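You operate a simulated robot arm through the tools that you are given. There is no shell and no other tool.

The job below is to be done with a simulated robot arm. You get a single attempt, and the scene is never put back.

Task
Clean the slimy float, fill the test tank to its line, drain it.
Fine: use the flat green pad and put it back; the green lamp must light; both levers end shut. What is to be rubbed or washed off counts as gone when no trace of it is left.

It is judged by the outcome, as a careful person would: the job done as asked, and still so three seconds after it is handed in. It fails if anything else is knocked over, pushed out of place, dropped, spilled or broken.

Robot
A 6-joint arm with a two-finger gripper, fixed in place. Base frame: the origin is at the foot of the arm, x ahead of it, y to its left, z up; the work surface is at about z = 85. Lengths are in cm, angles in rad, forces in N, time in s.
Its first joint turns from -2.897 to 2.897 rad. Payload 2.45 kg.
Tool frame: the origin (TCP) lies between the finger pads and is the grasp point; the fingertips stand 2 cm ahead of it; z points along the fingers, y is the line along which they close. The gripper opens to 14 cm. The gripper's body begins 16.8 cm behind the TCP.
Orientation is told as [roll, pitch, yaw] about the base's x, y, z axes, in that order, counted from this pose: with the fingers straight down and closing along the base's y, the tool's x points along the base's -x, its y along +y and its z along -z.

Tools
- The arm moves only by the tool servo_tool. Its argument "series" is a list of rows, each an object of numbers (a shift or turn left out is 0, a gripper value left out holds the last): "tx", "ty", "tz": the shift along the base's x, y, z in cm; "ax", "ay", "az": the turn, a rotation vector about the base's x, y, z in degrees; "fingers": the finger opening in cm, from 0 to 14. In form: [{"tx": .., "ty": .., "tz": .., "ax": .., "ay": .., "az": .., "fingers": ..}, ...]. A call has 1 to 20 rows; each row shifts and turns the commanded pose from where the row before left it. Each row takes 0.2 s and may step no farther than 5 cm and 0.15 rad from the row before; otherwise, or with a gripper value out of range, the whole call is refused. Where a pose cannot be reached the arm comes as near as it can. A force on the tool above 40 N (or 10 N above the force at the start of the call, whichever is more), or a blocked arm, ends the call early, and 0.2 s more pass. Each finger travels about 4.5 cm/s and halts on what it meets, pressing with about 24 N; the grip force reading is that of the motor and also rises with nothing between the fingers. The clock runs only during rows and for 0.2 s after the last one: add rows that do not move to give the fingers time. It gives the time, the measured TCP pose, the force on the tool (base axes), the opening and the grip force at its end, in the units of the frame above (readings bear some noise), with the torque about the TCP (base axes, N m) and any sound that the robot's microphone picked up.
- Cameras (640 x 400 px; columns grow to the right, rows downward): "scene" is fixed at [22.04, 65.06, 151.91]; the picture's right is [-0.38, -0.93, 0.00], its down [-0.64, 0.26, -0.72] and it looks along [0.67, -0.27, -0.69] (base axes); focal length 325 px, centre (320, 200). "wrist" rides on the gripper at [7.8, 1.1, -20.9] in the tool frame; the picture's right is [-0.14, 0.99, 0.00], its down [-0.92, -0.13, -0.37] and it looks along [-0.37, -0.05, 0.93] (tool axes); focal length 280 px, centre (320, 200). There is no depth. A picture from a camera that has moved, and an enlarged one, comes with that camera's place and axes in the base frame and with its lens.
- snapshot(camera): a new picture of that camera. No time passes.
- zoom(camera, box): a new picture of the part [left, top, right, bottom] of that camera's present view, enlarged. No time passes.
- sign_off(): hands the job in; it is judged then, once.

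Nothing tells you positions but the pictures and the camera data. Unless the task says otherwise, let go and move clear before handing in.

The tools are called after "Call:" as name(argument=value, ...) on one line, values as JSON. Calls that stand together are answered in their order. servo_tool: Moves the arm, as the interface text tells. Its arguments: {"type":"object","properties":{"series":{"type":"array","items":{"type":"object","properties":{"tx":{"type":"number"},"ty":{"type":"number"},"tz":{"type":"number"},"ax":{"type":"number"},"ay":{"type":"number"},"az":{"type":"number"},"fingers":{"type":"number"}}}}},"required":["series"]} The other tools are called the same way: snapshot (camera) takes a picture; zoom (camera, box) takes an enlarged picture of a part of a camera's view; sign_off () hands the job in.

At the start:

```text
clock: 0.0
tool_pos: [42.41, 55.07, 122.91]
ee_rot: [-0.001, 0.002, 0.002]
wrist_force: [-0.5, -0.3, 0.6]
moment: [-0.01, 0.03, 0.0]
gripper_width: 13.99
grasp_force: 0.1
```

scene: 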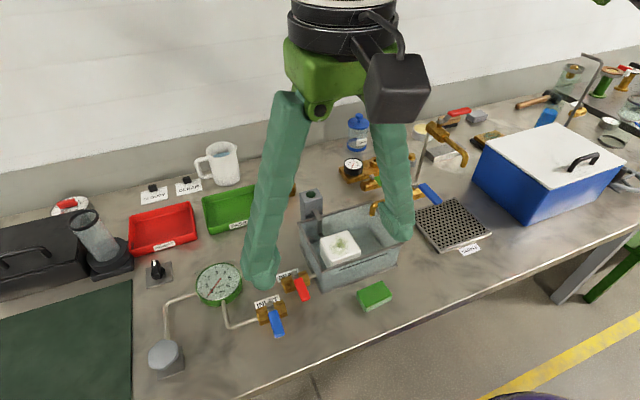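
wrist: 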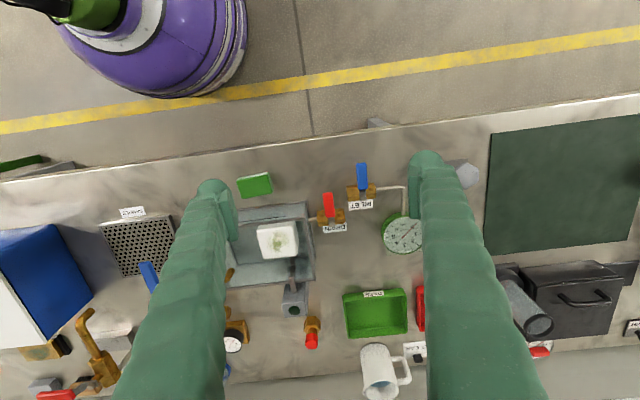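

I see a test tank with a white float bearing green slime, a green pad on the bench in front, two levers (blue inlet, red drain). I'll look closer before moving.

Call:
zoom(camera="scene", box=[280, 170, 440, 320])

Call:
zoom(camera="scene", box=[130, 240, 330, 380])

Call:
zoom(camera="wrist", box=[220, 140, 420, 360])

Call:
zoom(camera="scene", box=[330, 90, 500, 260])

Call:
zoom(camera="scene", box=[40, 130, 270, 290])

```text
2.67 times, centred on (360, 245) of scene
camera zoom: at [22.04, 65.06, 151.91], right [-0.38, -0.93, 0.0], down [-0.64, 0.26, -0.72], along [0.67, -0.27, -0.69], focal length 866 px, centre (213, 80)
```

zoom: 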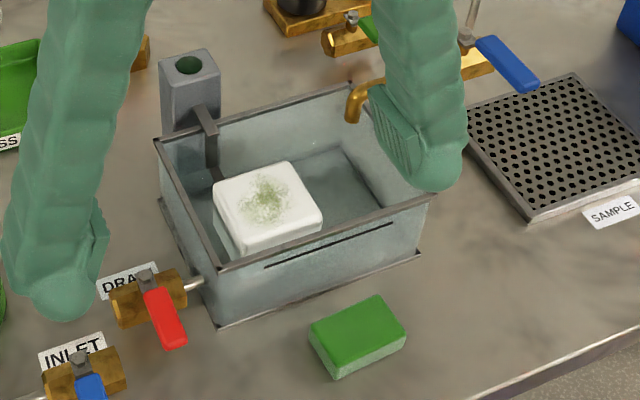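

```text
2.86 times, centred on (230, 310) of scene
camera zoom: at [22.04, 65.06, 151.91], right [-0.38, -0.93, 0.0], down [-0.64, 0.26, -0.72], along [0.67, -0.27, -0.69], focal length 927 px, centre (577, -114)
```

zoom: 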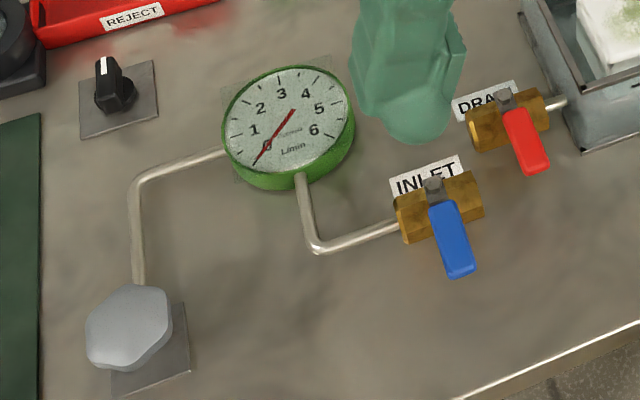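

```text
1.82 times, centred on (320, 250) of wrist
camera zoom: at [34.66, 56.15, 143.9], right [0.14, 0.99, 0.0], down [0.92, -0.13, 0.37], along [0.37, -0.05, -0.93], focal length 510 px, centre (320, 109)
```

zoom: 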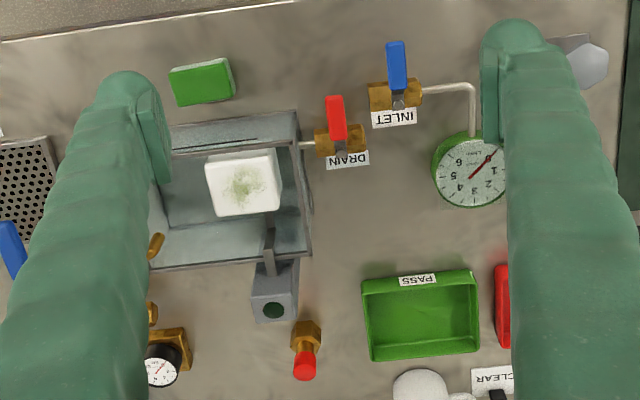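

```text
2.35 times, centred on (415, 175) of scene
camera zoom: at [22.04, 65.06, 151.91], right [-0.38, -0.93, 0.0], down [-0.64, 0.26, -0.72], along [0.67, -0.27, -0.69], focal length 764 px, centre (96, 259)
```

zoom: 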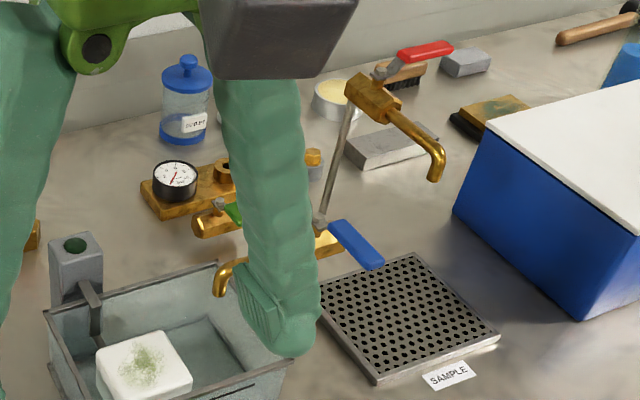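

```text
2.50 times, centred on (155, 210) of scene
camera zoom: at [22.04, 65.06, 151.91], right [-0.38, -0.93, 0.0], down [-0.64, 0.26, -0.72], along [0.67, -0.27, -0.69], focal length 812 px, centre (732, 175)
```

zoom: 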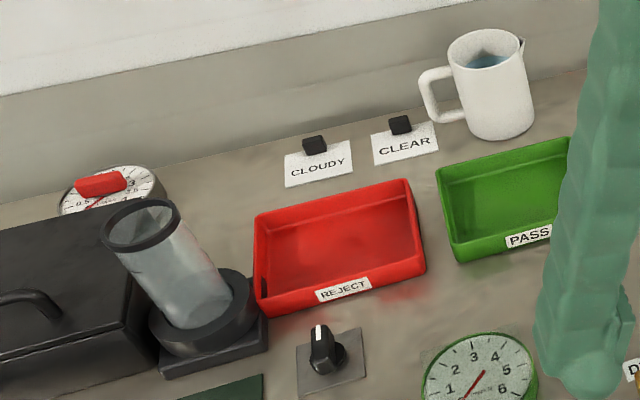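

The pad lies in front of the tank at about (52, 40); both levers look shut (across their pipes). I look closer at the details and possible look-alike pads.

Call:
zoom(camera="scene", box=[420, 90, 540, 165])

Call:
zoom(camera="scene", box=[245, 260, 325, 340])

Call:
zoom(camera="wrist", box=[300, 150, 400, 240])

Call:
zoom(camera="wrist", box=[220, 160, 320, 240])

Call:
zoom(camera="scene", box=[295, 180, 405, 300])

Call:
zoom(camera="scene", box=[540, 40, 640, 160])

```text
5.33 times, centred on (480, 128) of scene
camera zoom: at [22.04, 65.06, 151.91], right [-0.38, -0.93, 0.0], down [-0.64, 0.26, -0.72], along [0.67, -0.27, -0.69], focal length 1731 px, centre (-533, 587)
```

zoom: 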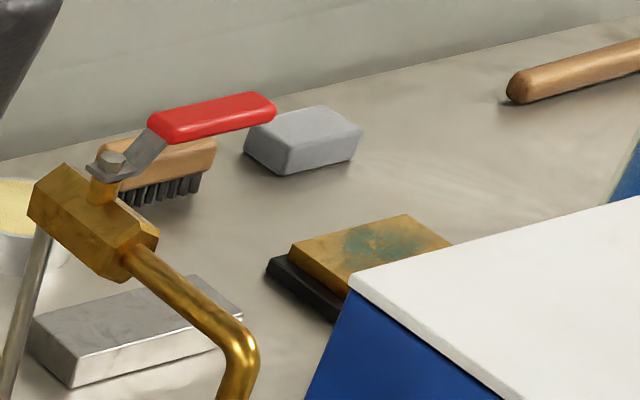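

```text
5.00 times, centred on (285, 300) of scene
camera zoom: at [22.04, 65.06, 151.91], right [-0.38, -0.93, 0.0], down [-0.64, 0.26, -0.72], along [0.67, -0.27, -0.69], focal length 1623 px, centre (495, -300)
```

zoom: 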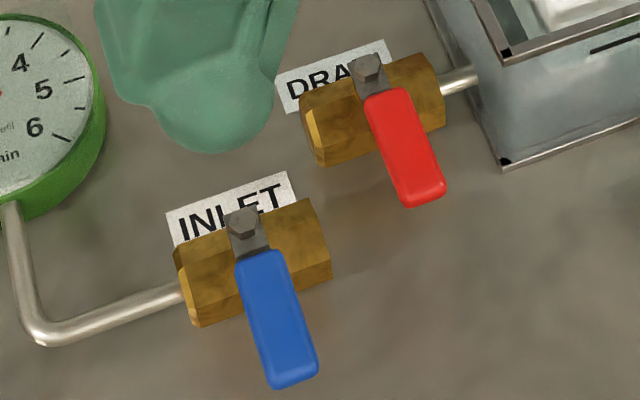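

```text
4.44 times, centred on (350, 195) of wrist
camera zoom: at [34.66, 56.15, 143.9], right [0.14, 0.99, 0.0], down [0.92, -0.13, 0.37], along [0.37, -0.05, -0.93], focal length 1246 px, centre (187, 222)
```

zoom: 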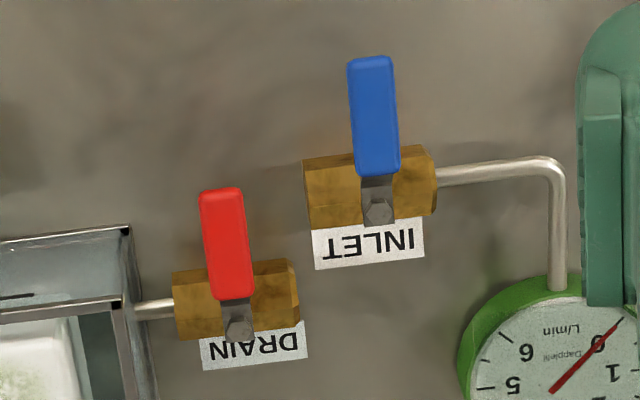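

```text
5.00 times, centred on (270, 200) of wrist
camera zoom: at [34.66, 56.15, 143.9], right [0.14, 0.99, 0.0], down [0.92, -0.13, 0.37], along [0.37, -0.05, -0.93], focal length 1402 px, centre (570, 200)
```

zoom: 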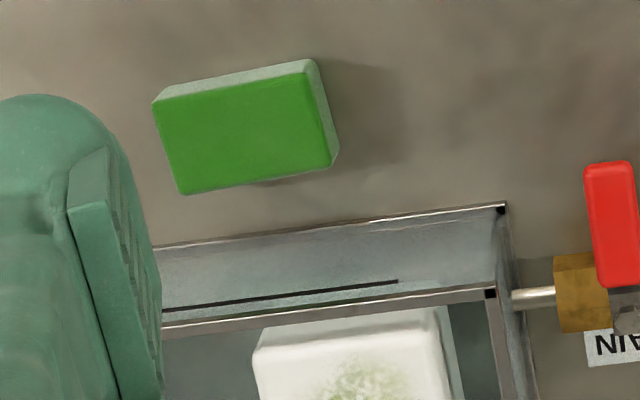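

```text
3.33 times, centred on (350, 240) of scene
camera zoom: at [22.04, 65.06, 151.91], right [-0.38, -0.93, 0.0], down [-0.64, 0.26, -0.72], along [0.67, -0.27, -0.69], focal length 1082 px, centre (220, 67)
```

zoom: 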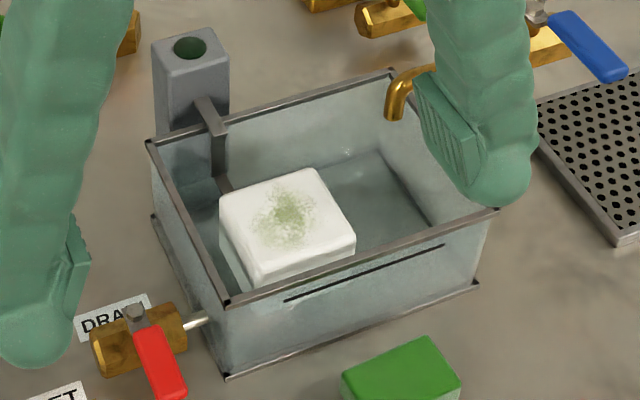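

```text
3.33 times, centred on (590, 100) of scene
camera zoom: at [22.04, 65.06, 151.91], right [-0.38, -0.93, 0.0], down [-0.64, 0.26, -0.72], along [0.67, -0.27, -0.69], focal length 1082 px, centre (-580, 533)
```

zoom: 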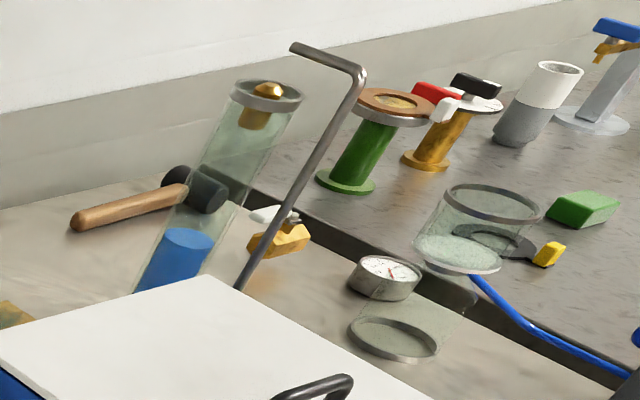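

Tank spans about x 58–73, y 30–50, rim z≈93.7; float near (64, 43); pad centre about (52.0, 40.0), top z≈88, turned ~3°. I'll move above the pad first and check.

Call:
servo_tool(series=[{"tx": 2.4, "ty": -3.77, "az": 0.8, "fingers": 10}, {"tx": 2.4, "ty": -3.77, "az": 0.8}, {"tx": 2.4, "ty": -3.77, "az": 0.8}, {"tx": 2.4, "ty": -3.77, "az": 0.8}, {"tz": -4.5}, {"tz": -4.5}, {"tz": -4.5}, {"tz": -4.5}, {"tz": -3.9}, {}])

Call:
snapshot(camera="wrist")

Call:
snapshot(camera="scene")

```text
clock: 2.2
tool_pos: [52.05, 40.02, 101.06]
ee_rot: [0.0, 0.002, 0.058]
wrist_force: [-0.1, 0.5, 0.5]
moment: [0.0, -0.04, 0.02]
gripper_width: 9.99
grasp_force: 0.1
```

```text
taken
camera wrist: at [44.23, 40.67, 121.99], right [0.08, 1.0, 0.0], down [0.93, -0.08, 0.37], along [0.37, -0.03, -0.93], focal length 280 px, centre (320, 200)
```

wrist: 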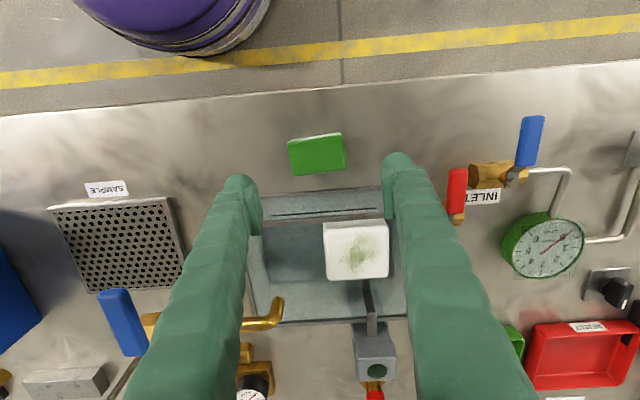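

```text
taken
```

scene: 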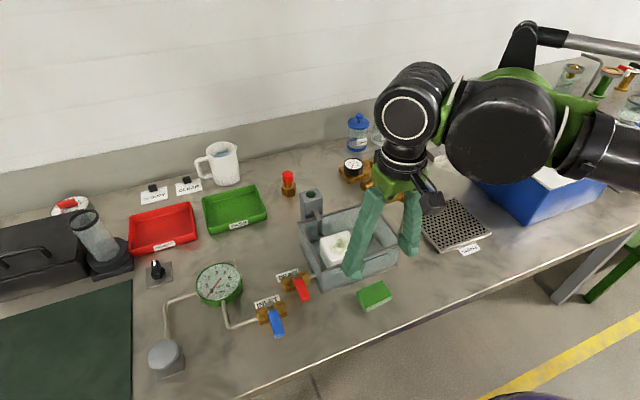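

Gripper is above the pad; I refine the pad position and the float height with zoomed views.

Call:
zoom(camera="wrist", box=[270, 120, 370, 190])

Call:
zoom(camera="wrist", box=[240, 180, 420, 330])

Call:
zoom(camera="scene", box=[295, 180, 405, 300])

```text
5.71 times, centred on (320, 155) of wrist
camera zoom: at [44.23, 40.67, 121.99], right [0.08, 1.0, 0.0], down [0.93, -0.08, 0.37], along [0.37, -0.03, -0.93], focal length 1602 px, centre (320, 457)
```

zoom: 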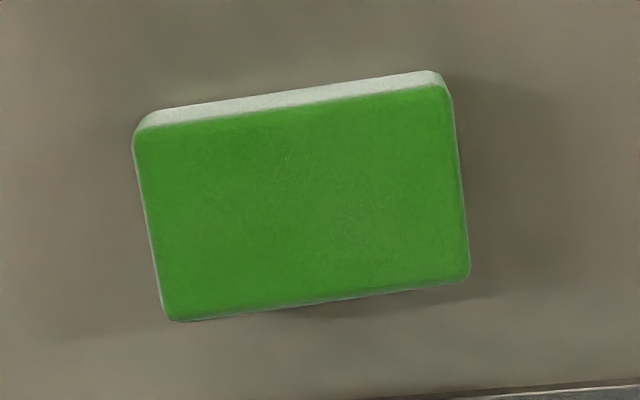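

```text
2.67 times, centred on (330, 255) of wrist
camera zoom: at [44.23, 40.67, 121.99], right [0.08, 1.0, 0.0], down [0.93, -0.08, 0.37], along [0.37, -0.03, -0.93], focal length 748 px, centre (293, 53)
```

zoom: 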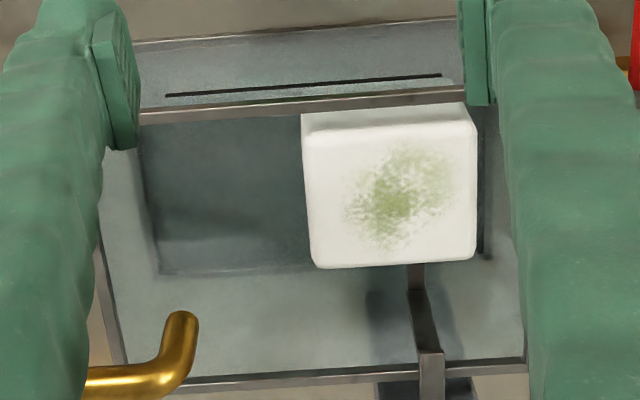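

```text
3.33 times, centred on (350, 240) of scene
camera zoom: at [22.04, 65.06, 151.91], right [-0.38, -0.93, 0.0], down [-0.64, 0.26, -0.72], along [0.67, -0.27, -0.69], focal length 1082 px, centre (220, 67)
```

zoom: 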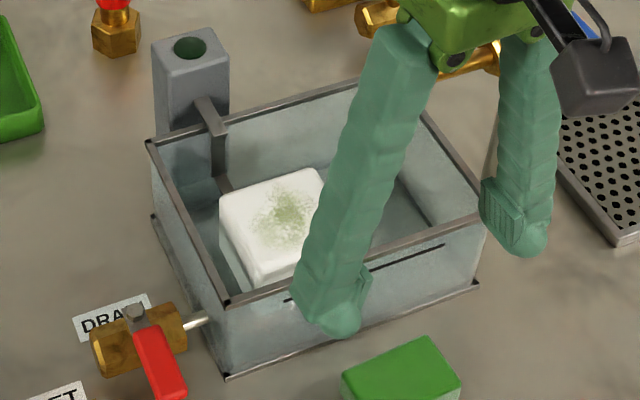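

Pad refined to (51.9, 39.75), yaw ~3.7°. I'm going down and gripping it.

Call:
servo_tool(series=[{"tx": -0.15, "ty": -0.27, "tz": -4, "az": 0.4}, {"tz": -4}, {"tz": -3}, {"tz": -2}, {"fingers": 6.0}, {"fingers": 6.0}, {"fingers": 6.0}, {"fingers": 6.0}])

Call:
zoom(camera="scene", box=[320, 200, 440, 320])

Call:
zoom(camera="wrist", box=[220, 100, 420, 230])

```text
clock: 4.0
tool_pos: [51.98, 39.71, 88.07]
ee_rot: [-0.001, -0.001, 0.064]
wrist_force: [0.6, -0.1, 0.0]
moment: [0.05, 0.0, -0.01]
gripper_width: 6.84
grasp_force: 23.6
```

```text
3.33 times, centred on (380, 260) of scene
camera zoom: at [22.04, 65.06, 151.91], right [-0.38, -0.93, 0.0], down [-0.64, 0.26, -0.72], along [0.67, -0.27, -0.69], focal length 1082 px, centre (120, 0)
```

zoom: 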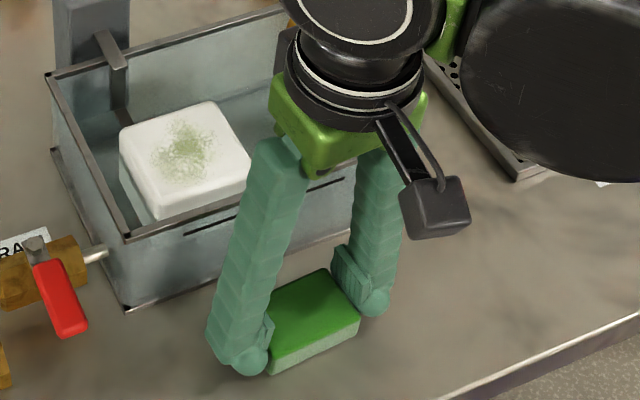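

```text
3.08 times, centred on (320, 165) of wrist
camera zoom: at [44.21, 40.35, 109.1], right [0.07, 1.0, 0.0], down [0.93, -0.07, 0.37], along [0.37, -0.03, -0.93], focal length 863 px, centre (320, 308)
```

zoom: 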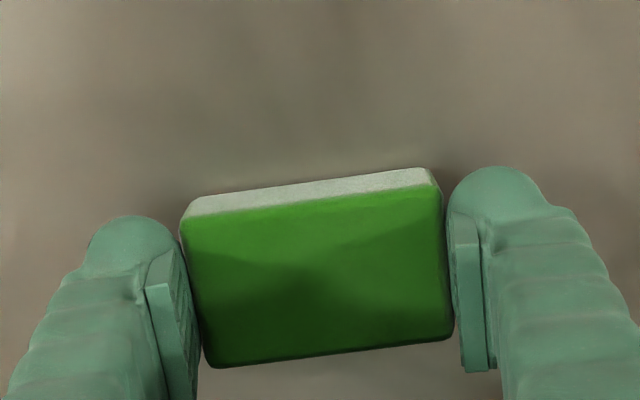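

Pad is held (6.84 cm wide). Now lifting and carrying it over the float, then descending slowly to feel contact.

Call:
servo_tool(series=[{"tz": 3}, {"tz": 5}, {"tz": 5}, {"tx": 3, "ty": 1}, {"tx": 3, "ty": 1}, {"tx": 3, "ty": 1}, {"tx": 2.9, "ty": 0.8}, {"tz": -2}, {"tz": -1}, {}])

Call:
zoom(camera="scene", box=[295, 160, 415, 280])

Call:
snapshot(camera="wrist")

```text
clock: 6.2
tool_pos: [63.73, 43.63, 97.91]
ee_rot: [0.0, 0.0, 0.064]
wrist_force: [0.4, 0.7, 0.0]
moment: [0.0, 0.0, 0.01]
gripper_width: 6.82
grasp_force: 24.4
```

```text
3.33 times, centred on (355, 220) of scene
camera zoom: at [22.04, 65.06, 151.91], right [-0.38, -0.93, 0.0], down [-0.64, 0.26, -0.72], along [0.67, -0.27, -0.69], focal length 1082 px, centre (203, 133)
```

zoom: 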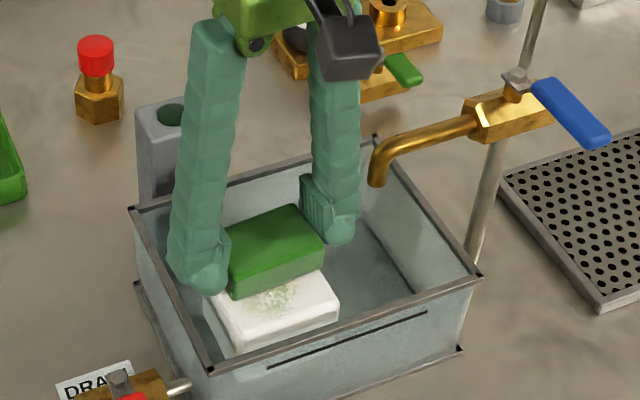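

```text
taken
camera wrist: at [55.85, 44.11, 118.89], right [0.07, 1.0, 0.0], down [0.93, -0.07, 0.37], along [0.37, -0.03, -0.93], focal length 280 px, centre (320, 200)
```

wrist: 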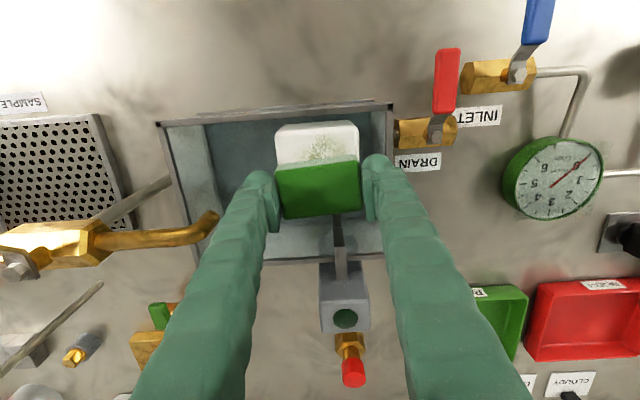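

Pad hangs over the float. Lowering in small steps until I feel contact.

Call:
servo_tool(series=[{"tz": -0.4}, {"tz": -0.4}, {"tz": -0.3}, {}])

Call:
zoom(camera="scene", box=[325, 210, 405, 270])

```text
clock: 7.2
tool_pos: [63.63, 43.46, 97.03]
ee_rot: [0.003, -0.002, 0.065]
wrist_force: [-3.9, 0.6, 33.0]
moment: [0.01, 0.04, 0.04]
gripper_width: 6.83
grasp_force: 24.1
```

```text
6.67 times, centred on (365, 240) of scene
camera zoom: at [22.04, 65.06, 151.91], right [-0.38, -0.93, 0.0], down [-0.64, 0.26, -0.72], along [0.67, -0.27, -0.69], focal length 2164 px, centre (20, -67)
```

zoom: 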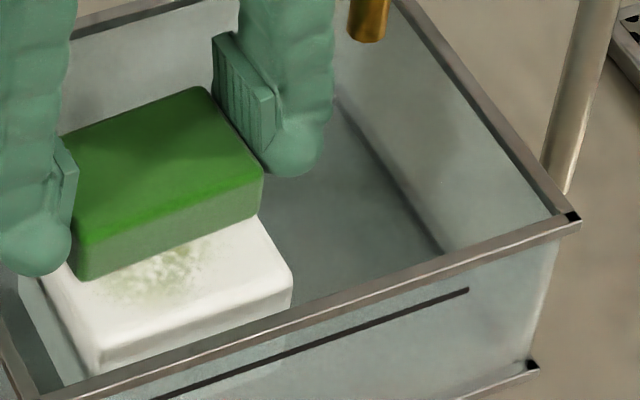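

Contact at z≈97.05 with ~33 N. I ease off to a light press and rub forward and back.

Call:
servo_tool(series=[{"tz": 0.17}, {"tx": -0.8}, {"tx": -0.8}, {"tx": -0.8}, {"tx": 0.8}, {"tx": 0.8}, {"tx": 0.8}])

Call:
zoom(camera="scene", box=[325, 210, 405, 270])

```text
clock: 8.8
tool_pos: [63.85, 43.61, 97.13]
ee_rot: [0.0, -0.001, 0.065]
wrist_force: [-3.1, 1.1, 8.7]
moment: [-0.04, 0.31, 0.01]
gripper_width: 6.87
grasp_force: 23.9
```

```text
6.67 times, centred on (365, 240) of scene
camera zoom: at [22.04, 65.06, 151.91], right [-0.38, -0.93, 0.0], down [-0.64, 0.26, -0.72], along [0.67, -0.27, -0.69], focal length 2164 px, centre (20, -67)
```

zoom: 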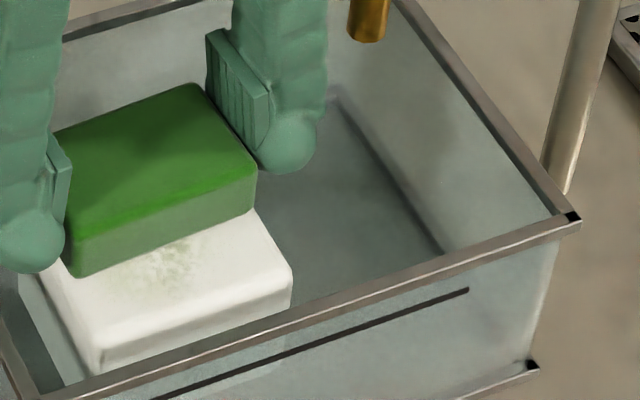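

The slime is fading where rubbed. More strokes over the full patch.

Call:
servo_tool(series=[{"tz": -0.05, "tx": -0.8}, {"tx": -0.8}, {"tx": -0.8}, {"tx": 0.8}, {"tx": 0.8}, {"tx": 0.8}, {"tx": -0.8}, {"tx": -0.8}, {"tx": -0.8}, {"tx": 0.8}, {"tx": 0.8}, {"tx": 0.8}, {"tx": 0.8}, {"tx": 0.8}, {"tx": -0.8}, {"tx": -0.8}, {"tx": 0.8}, {"tx": 0.8}])

Call:
zoom(camera="scene", box=[325, 210, 405, 270])

Call:
zoom(camera="wrist", box=[240, 90, 400, 210])

```text
clock: 12.6
tool_pos: [65.44, 43.61, 97.13]
ee_rot: [0.001, 0.0, 0.064]
wrist_force: [-8.0, 0.8, 18.2]
moment: [-0.03, 0.37, -0.01]
gripper_width: 6.84
grasp_force: 24.3
```

```text
6.67 times, centred on (365, 240) of scene
camera zoom: at [22.04, 65.06, 151.91], right [-0.38, -0.93, 0.0], down [-0.64, 0.26, -0.72], along [0.67, -0.27, -0.69], focal length 2164 px, centre (20, -67)
```

zoom: 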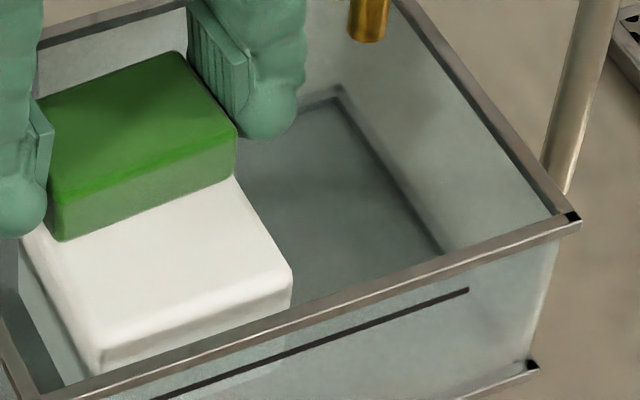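

```text
3.33 times, centred on (320, 150) of wrist
camera zoom: at [57.55, 44.13, 118.01], right [0.07, 1.0, 0.0], down [0.93, -0.07, 0.37], along [0.37, -0.03, -0.93], focal length 935 px, centre (320, 367)
```

zoom: 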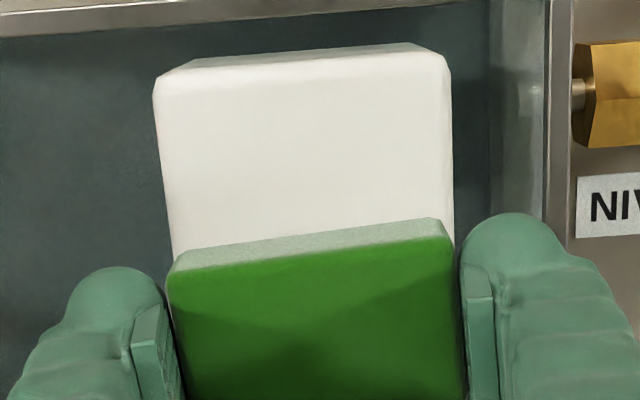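

The front half is clean. A few more strokes at the back with a small sideways shift, then lift and inspect.

Call:
servo_tool(series=[{"tx": -0.8, "ty": -0.4}, {"tx": -0.8}, {"tx": -0.8}, {"tx": 0.8}, {"tx": 0.8}, {"tx": 0.8, "ty": 0.8}, {"tx": -0.8}, {"tx": -0.8}, {"tx": -0.8}, {"tx": 0.8}, {"tx": 0.8}, {"tx": 0.8, "ty": -0.4}, {"tz": 1}, {"tz": 3}, {"tz": 3}, {"ty": -4}, {"ty": -4}, {}])

Call:
zoom(camera="scene", box=[315, 210, 395, 270])

Call:
zoom(camera="wrist", box=[240, 90, 440, 210])

```text
clock: 16.4
tool_pos: [65.26, 35.55, 104.14]
ee_rot: [0.002, -0.001, 0.066]
wrist_force: [-1.7, 11.6, 22.3]
moment: [-0.06, 0.15, -0.1]
gripper_width: 6.88
grasp_force: 23.8
```

```text
6.67 times, centred on (355, 240) of scene
camera zoom: at [22.04, 65.06, 151.91], right [-0.38, -0.93, 0.0], down [-0.64, 0.26, -0.72], along [0.67, -0.27, -0.69], focal length 2164 px, centre (87, -67)
```

zoom: 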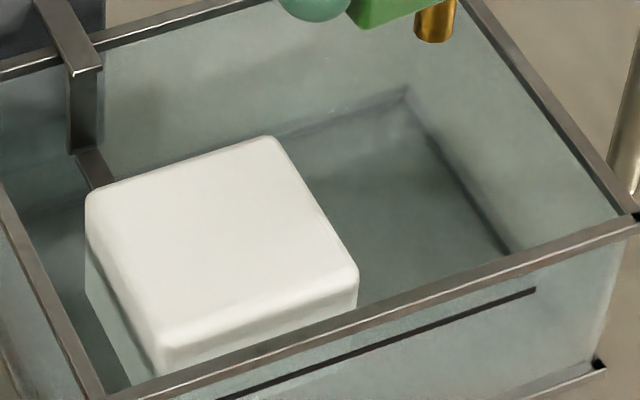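

```text
3.20 times, centred on (340, 150) of wrist
camera zoom: at [57.45, 36.03, 125.04], right [0.07, 1.0, 0.0], down [0.93, -0.07, 0.37], along [0.37, -0.03, -0.93], focal length 897 px, centre (256, 360)
```

zoom: 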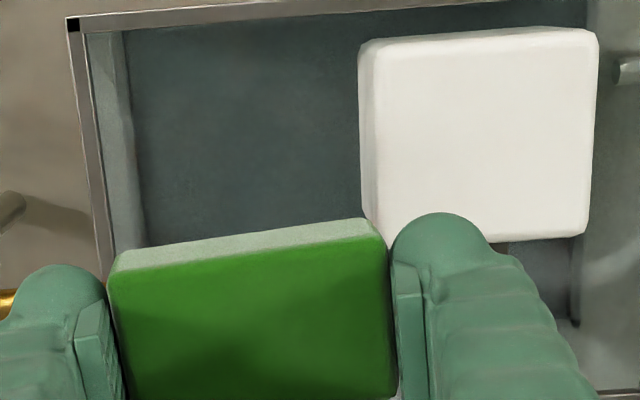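

The float top is white and clean, but the force reading shows I've touched the brass spout; I back off at once.

Call:
servo_tool(series=[{"ty": 2}, {"ty": 3}, {"ty": 3}, {}])

Call:
snapshot(camera="scene")

Call:
snapshot(camera="wrist")

```text
clock: 17.4
tool_pos: [65.45, 43.57, 104.02]
ee_rot: [-0.001, 0.001, 0.064]
wrist_force: [0.7, 0.1, -0.2]
moment: [-0.02, 0.02, 0.0]
gripper_width: 6.84
grasp_force: 23.7
```

```text
taken
```

scene: 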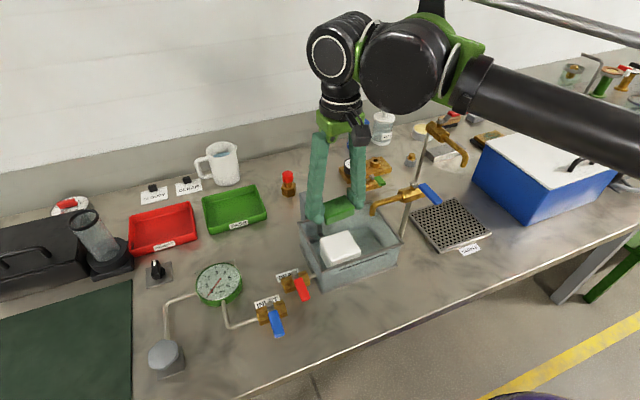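

```text
taken
camera wrist: at [57.53, 44.19, 124.91], right [0.07, 1.0, 0.0], down [0.93, -0.07, 0.37], along [0.37, -0.03, -0.93], focal length 280 px, centre (320, 200)
```

wrist: 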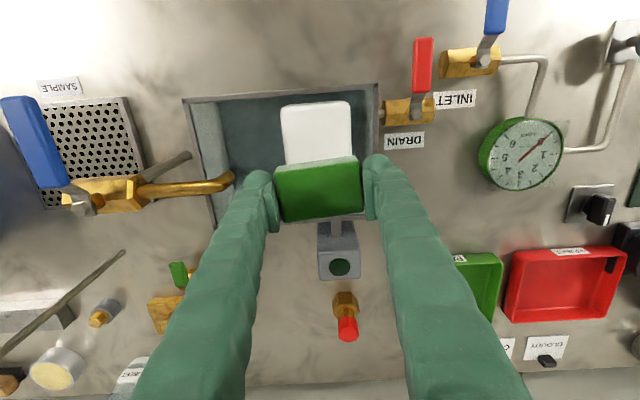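

Force is back to zero. I compare the spout with its earlier picture.

Call:
zoom(camera="scene", box=[295, 160, 415, 280])

Call:
zoom(camera="wrist", box=[240, 80, 400, 200])

```text
3.33 times, centred on (355, 220) of scene
camera zoom: at [22.04, 65.06, 151.91], right [-0.38, -0.93, 0.0], down [-0.64, 0.26, -0.72], along [0.67, -0.27, -0.69], focal length 1082 px, centre (203, 133)
```

zoom: 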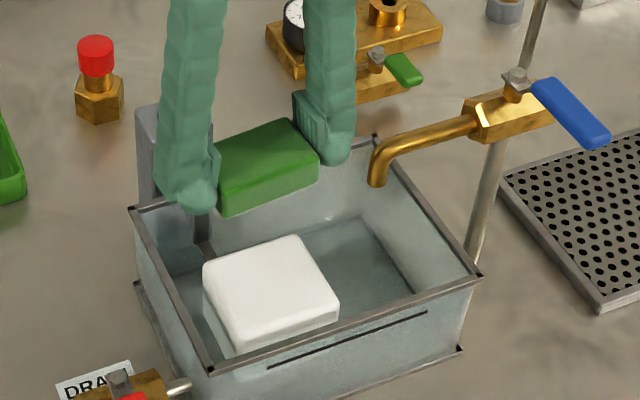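

```text
3.33 times, centred on (320, 140) of wrist
camera zoom: at [57.53, 44.19, 124.91], right [0.07, 1.0, 0.0], down [0.93, -0.07, 0.37], along [0.37, -0.03, -0.93], focal length 935 px, centre (320, 400)
```

zoom: 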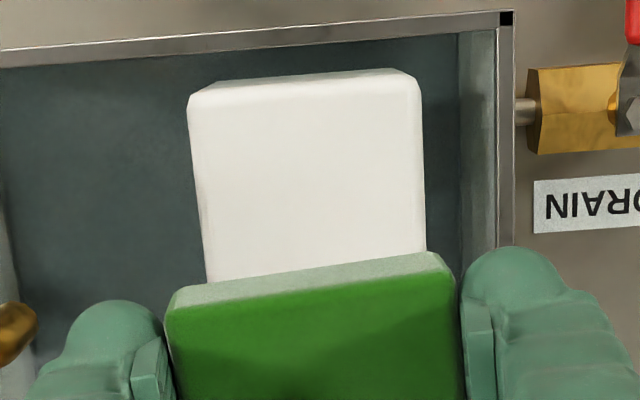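

The spout is exactly where it was, and the float is clean. Now I return the pad to its spot.

Call:
servo_tool(series=[{"tx": -3.4, "ty": -0.97}, {"tx": -3.4, "ty": -0.97}, {"tx": -3.4, "ty": -0.96}, {"tx": -3.27, "ty": -0.96}, {"tz": -4}, {"tz": -4}, {"tz": -4}, {"tz": -2.5}, {"tz": -0.6}, {}])

Call:
zoom(camera="scene", box=[320, 200, 440, 320])

```text
clock: 19.6
tool_pos: [51.85, 39.51, 88.81]
ee_rot: [-0.001, 0.0, 0.065]
wrist_force: [0.8, -0.2, 0.8]
moment: [-0.01, -0.01, 0.01]
gripper_width: 6.86
grasp_force: 24.1
```

```text
3.33 times, centred on (380, 260) of scene
camera zoom: at [22.04, 65.06, 151.91], right [-0.38, -0.93, 0.0], down [-0.64, 0.26, -0.72], along [0.67, -0.27, -0.69], focal length 1082 px, centre (120, 0)
```

zoom: 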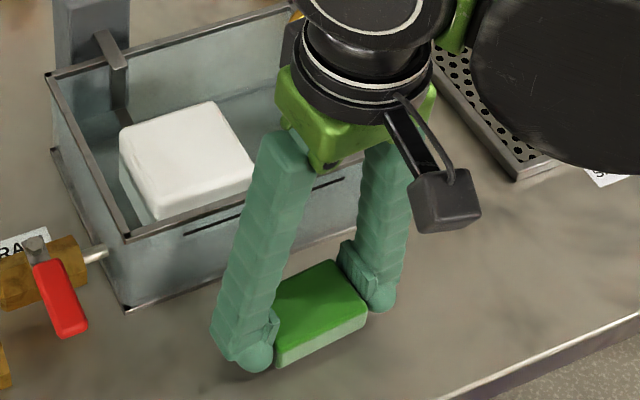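

Call:
servo_tool(series=[{"tz": -0.5, "ty": 0.06}, {"tz": -0.25}, {}])

Call:
zoom(camera="scene", box=[320, 200, 440, 320])

```text
clock: 20.4
tool_pos: [51.92, 39.71, 88.18]
ee_rot: [0.001, 0.0, 0.064]
wrist_force: [-0.5, -0.4, -0.3]
moment: [-0.01, 0.02, 0.0]
gripper_width: 6.82
grasp_force: 24.4
```

```text
3.33 times, centred on (380, 260) of scene
camera zoom: at [22.04, 65.06, 151.91], right [-0.38, -0.93, 0.0], down [-0.64, 0.26, -0.72], along [0.67, -0.27, -0.69], focal length 1082 px, centre (120, 0)
```

zoom: 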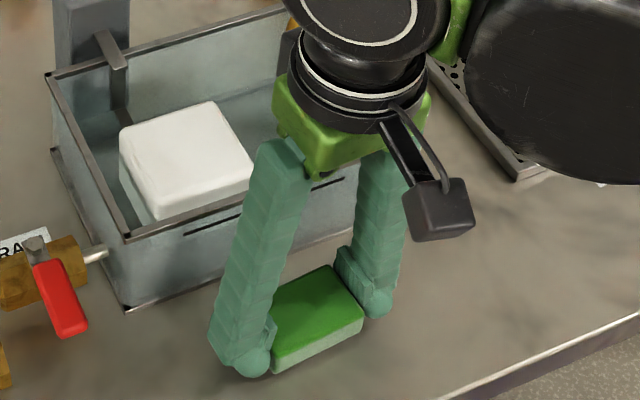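

Call:
servo_tool(series=[{"tz": -0.13}, {}, {"fingers": 9.5}, {}, {}, {}, {"tz": 2}, {"tz": 5}, {"tz": 5}, {"tz": 3}])

Call:
zoom(camera="scene", box=[320, 200, 440, 320])

Call:
snapshot(camera="wrist")

```text
clock: 22.6
tool_pos: [52.17, 39.73, 103.07]
ee_rot: [0.0, 0.0, 0.066]
wrist_force: [-0.6, -0.4, 0.4]
moment: [-0.01, -0.02, 0.02]
gripper_width: 9.53
grasp_force: 0.1
```

```text
3.33 times, centred on (380, 260) of scene
camera zoom: at [22.04, 65.06, 151.91], right [-0.38, -0.93, 0.0], down [-0.64, 0.26, -0.72], along [0.67, -0.27, -0.69], focal length 1082 px, centre (120, 0)
```

zoom: 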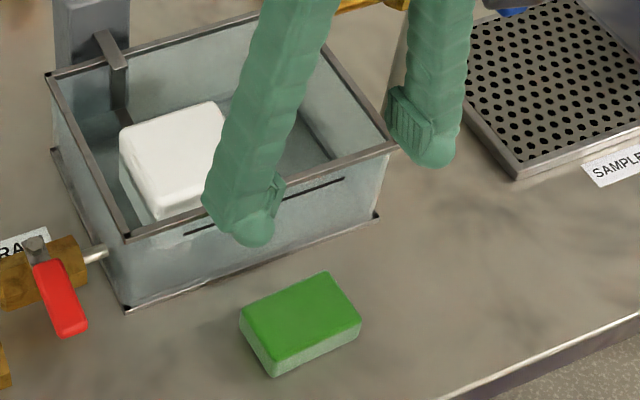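

```text
taken
camera wrist: at [44.3, 40.22, 123.98], right [0.07, 1.0, 0.0], down [0.93, -0.07, 0.37], along [0.37, -0.03, -0.93], focal length 280 px, centre (320, 200)
```

wrist: 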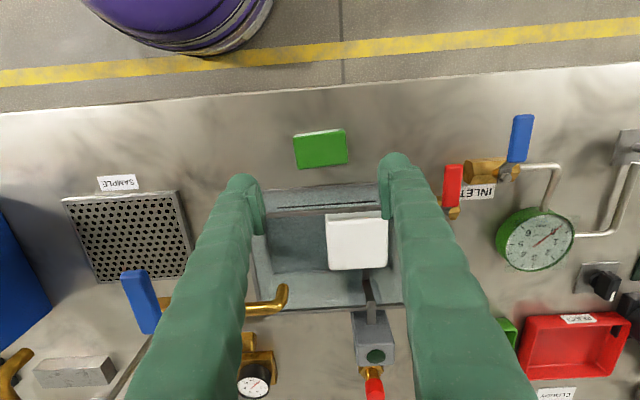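

Pad is back in place. Check the float closely for any trace and study the levers for the next step.

Call:
zoom(camera="wrist", box=[315, 200, 400, 280])

Call:
zoom(camera="wrist", box=[430, 100, 580, 220])

Call:
zoom(camera="scene", box=[245, 260, 325, 340])

```text
5.00 times, centred on (358, 240) of wrist
camera zoom: at [44.3, 40.22, 123.98], right [0.07, 1.0, 0.0], down [0.93, -0.07, 0.37], along [0.37, -0.03, -0.93], focal length 1402 px, centre (132, 0)
```

zoom: 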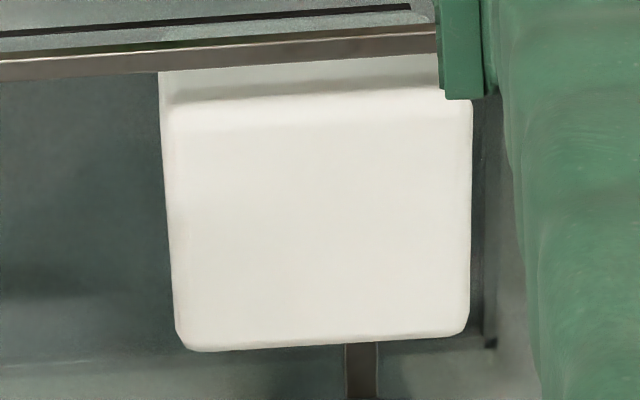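

```text
3.33 times, centred on (505, 160) of wrist
camera zoom: at [44.3, 40.22, 123.98], right [0.07, 1.0, 0.0], down [0.93, -0.07, 0.37], along [0.37, -0.03, -0.93], focal length 935 px, centre (-297, 333)
```

zoom: 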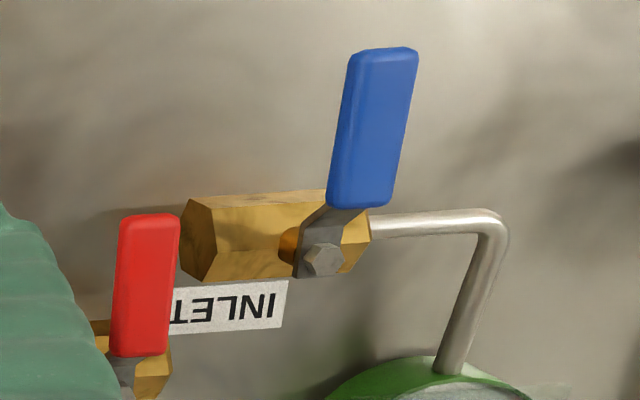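

```text
5.00 times, centred on (285, 300) of scene
camera zoom: at [22.04, 65.06, 151.91], right [-0.38, -0.93, 0.0], down [-0.64, 0.26, -0.72], along [0.67, -0.27, -0.69], focal length 1623 px, centre (495, -300)
```

zoom: 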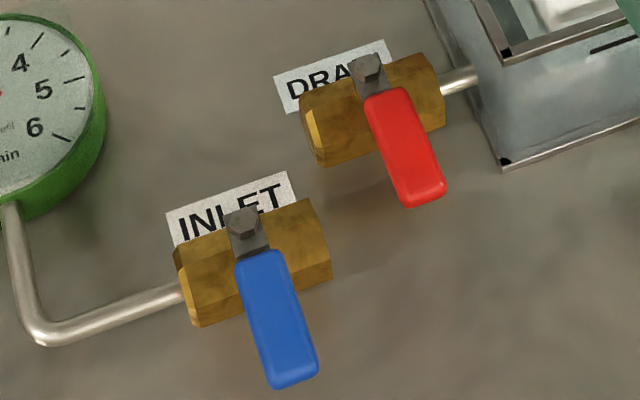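

No trace of slime remains. Inlet lever: pivot about (56.3, 62.2), handle tip (49.1, 62.3), height ~91–92; it must swing toward +y (toward the gauge pipe). I move above it with a narrow finger opening to cage the handle.

Call:
servo_tool(series=[{"tx": -0.2, "ty": 4.5, "az": -0.7, "fingers": 3.4}, {"tx": -0.2, "ty": 4.5, "az": -0.7}, {"tx": -0.2, "ty": 4.5, "az": -0.7}, {"tx": -0.2, "ty": 4.5, "az": -0.7}, {"tx": -0.2, "ty": 4.5, "az": -0.9}, {"tz": -3}, {}])

Call:
snapshot(camera="wrist")

Call:
snapshot(camera="scene")

```text
clock: 24.2
tool_pos: [51.04, 62.25, 100.04]
ee_rot: [-0.002, 0.002, -0.003]
wrist_force: [0.7, 0.0, 0.7]
moment: [0.01, 0.0, -0.01]
gripper_width: 3.41
grasp_force: 0.1
```

```text
taken
camera wrist: at [43.18, 63.37, 121.07], right [0.14, 0.99, 0.0], down [0.92, -0.13, 0.37], along [0.37, -0.05, -0.93], focal length 280 px, centre (320, 200)
```

wrist: 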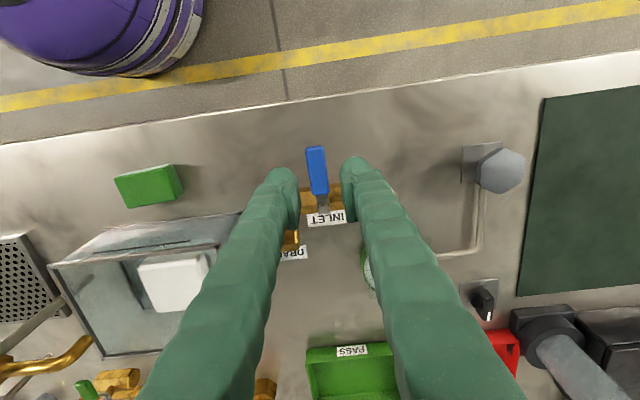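

```text
taken
```

scene: 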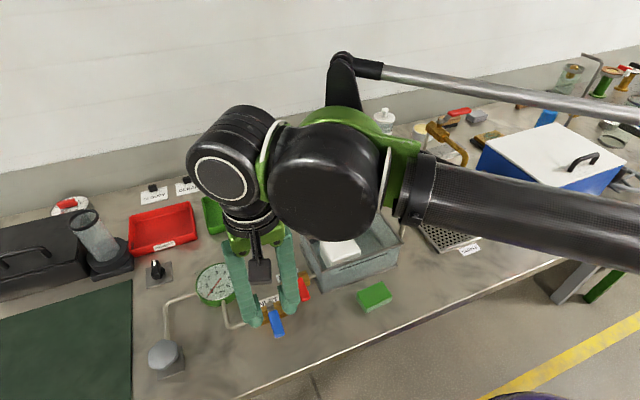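

Call:
zoom(camera="wrist", box=[260, 130, 380, 230])

Call:
zoom(camera="scene", box=[190, 240, 400, 350])

```text
4.00 times, centred on (320, 180) of wrist
camera zoom: at [43.18, 63.37, 121.07], right [0.14, 0.99, 0.0], down [0.92, -0.13, 0.37], along [0.37, -0.05, -0.93], focal length 1122 px, centre (320, 280)
```

zoom: 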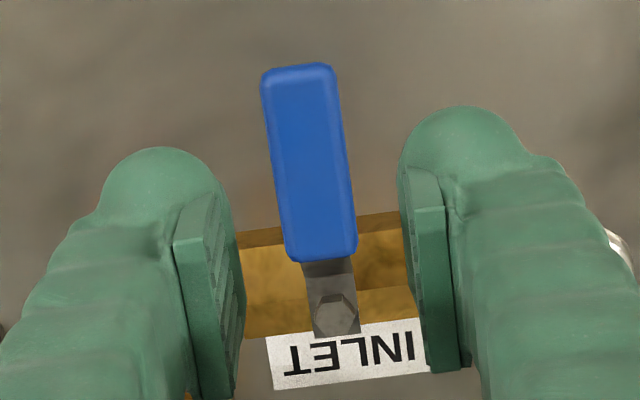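

```text
3.05 times, centred on (295, 295) of scene
camera zoom: at [22.04, 65.06, 151.91], right [-0.38, -0.93, 0.0], down [-0.64, 0.26, -0.72], along [0.67, -0.27, -0.69], focal length 989 px, centre (396, -90)
```

zoom: 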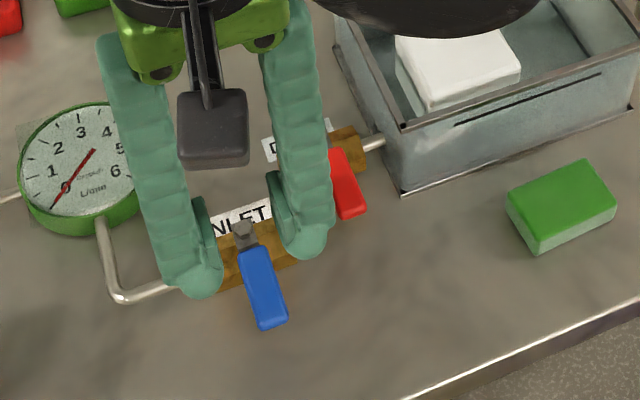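

Handle centre-line is at y≈62.05. I centre, descend around the handle and start swinging it toward +y.

Call:
servo_tool(series=[{"ty": -0.2, "tz": -3}, {"tz": -3}, {"tz": -1.8}, {}, {"tx": 0.052, "ty": 0.738, "az": -8}, {"tx": 0.153, "ty": 0.723, "az": -8}, {"tx": 0.253, "ty": 0.695, "az": -8}, {}])

Call:
zoom(camera="scene", box=[190, 240, 400, 350])

Call:
snapshot(camera="wrist")

```text
clock: 26.0
tool_pos: [51.41, 64.11, 92.19]
ee_rot: [-0.001, 0.001, -0.422]
wrist_force: [-0.2, 0.3, -0.3]
moment: [-0.05, 0.0, 0.01]
gripper_width: 3.45
grasp_force: 0.0
```

```text
3.05 times, centred on (295, 295) of scene
camera zoom: at [22.04, 65.06, 151.91], right [-0.38, -0.93, 0.0], down [-0.64, 0.26, -0.72], along [0.67, -0.27, -0.69], focal length 989 px, centre (396, -90)
```

zoom: 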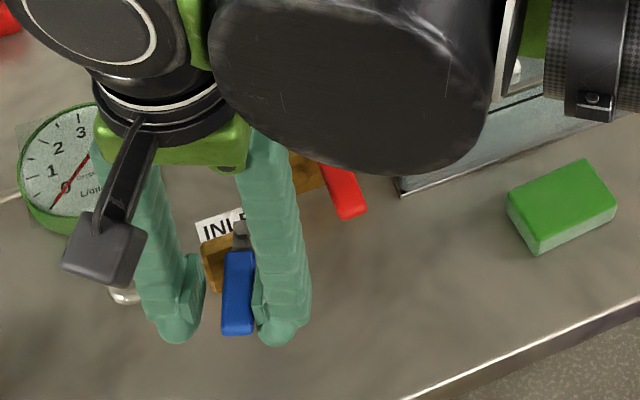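

```text
taken
camera wrist: at [44.73, 68.3, 113.2], right [0.53, 0.85, 0.0], down [0.79, -0.49, 0.37], along [0.31, -0.19, -0.93], focal length 280 px, centre (320, 200)
```

wrist: 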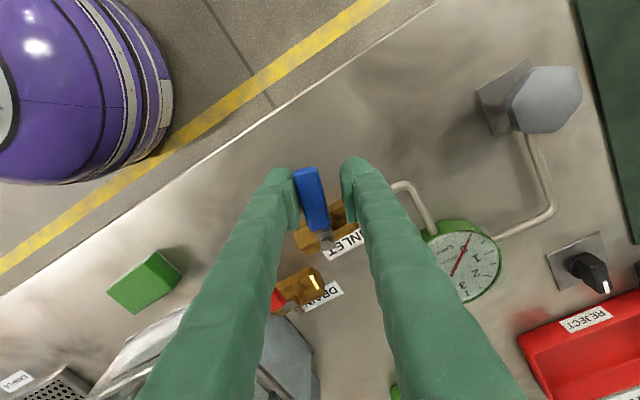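

The lever turns freely this way. Checking the gauge for flow.

Call:
zoom(camera="wrist", box=[410, 210, 520, 310])

Call:
zoom(camera="wrist", box=[260, 150, 380, 250])

Call:
snapshot(camera="scene")

```text
4.00 times, centred on (465, 260) of wrist
camera zoom: at [44.73, 68.3, 113.2], right [0.53, 0.85, 0.0], down [0.79, -0.49, 0.37], along [0.31, -0.19, -0.93], focal length 1122 px, centre (-260, -40)
```

zoom: 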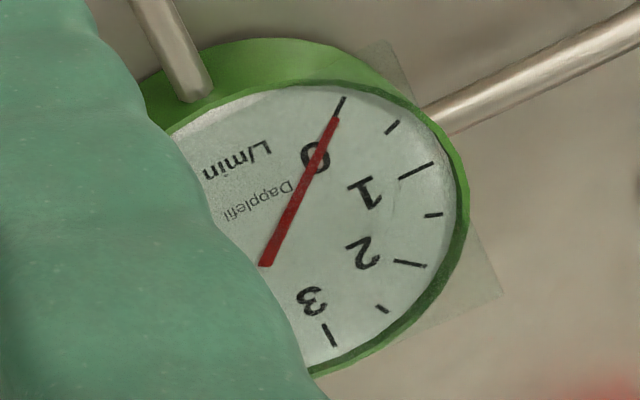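

```text
4.00 times, centred on (320, 200) of wrist
camera zoom: at [44.73, 68.3, 113.2], right [0.53, 0.85, 0.0], down [0.79, -0.49, 0.37], along [0.31, -0.19, -0.93], focal length 1122 px, centre (320, 200)
```

zoom: 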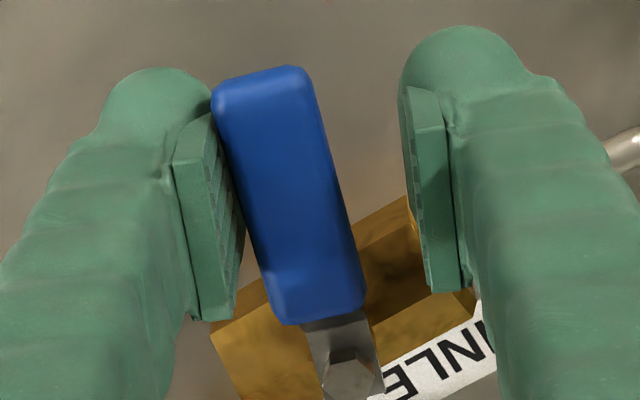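

```text
taken
```

scene: 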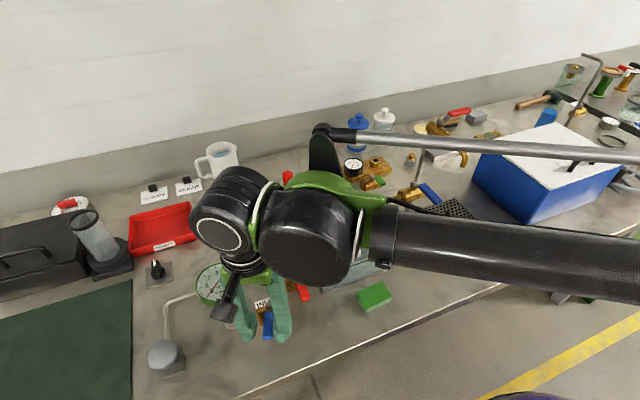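

No flow yet at ~18°. Turning further in small increments and reading the gauge.

Call:
servo_tool(series=[{"tx": 0.347, "ty": 0.653, "az": -8}, {"tx": 0.435, "ty": 0.598, "az": -8}, {}])

Call:
snapshot(camera="wrist")

Call:
zoom(camera="scene", box=[190, 250, 300, 350])

```text
clock: 26.8
tool_pos: [52.15, 65.32, 92.21]
ee_rot: [-0.002, 0.0, -0.701]
wrist_force: [-0.3, -0.3, 0.9]
moment: [-0.01, -0.01, 0.02]
gripper_width: 3.43
grasp_force: 0.4
```

```text
taken
camera wrist: at [46.88, 71.27, 113.19], right [0.74, 0.67, 0.0], down [0.62, -0.69, 0.37], along [0.25, -0.27, -0.93], focal length 280 px, centre (320, 200)
```

wrist: 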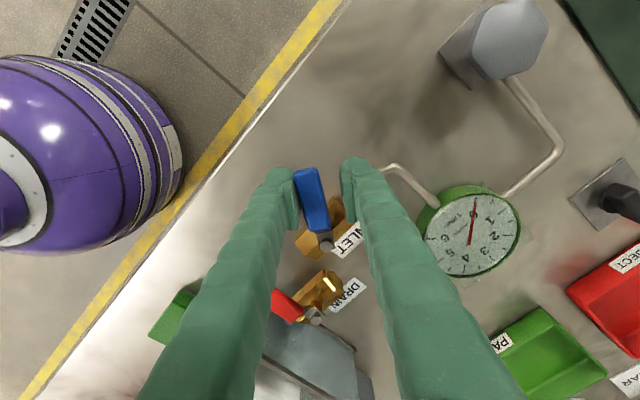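

```text
4.00 times, centred on (245, 300) of scene
camera zoom: at [22.04, 65.06, 151.91], right [-0.38, -0.93, 0.0], down [-0.64, 0.26, -0.72], along [0.67, -0.27, -0.69], focal length 1298 px, centre (620, -200)
```

zoom: 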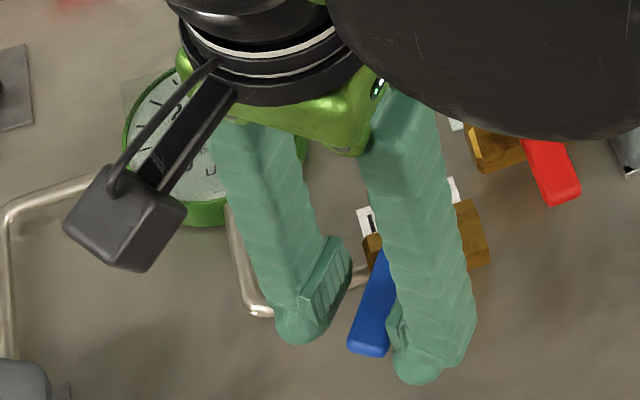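

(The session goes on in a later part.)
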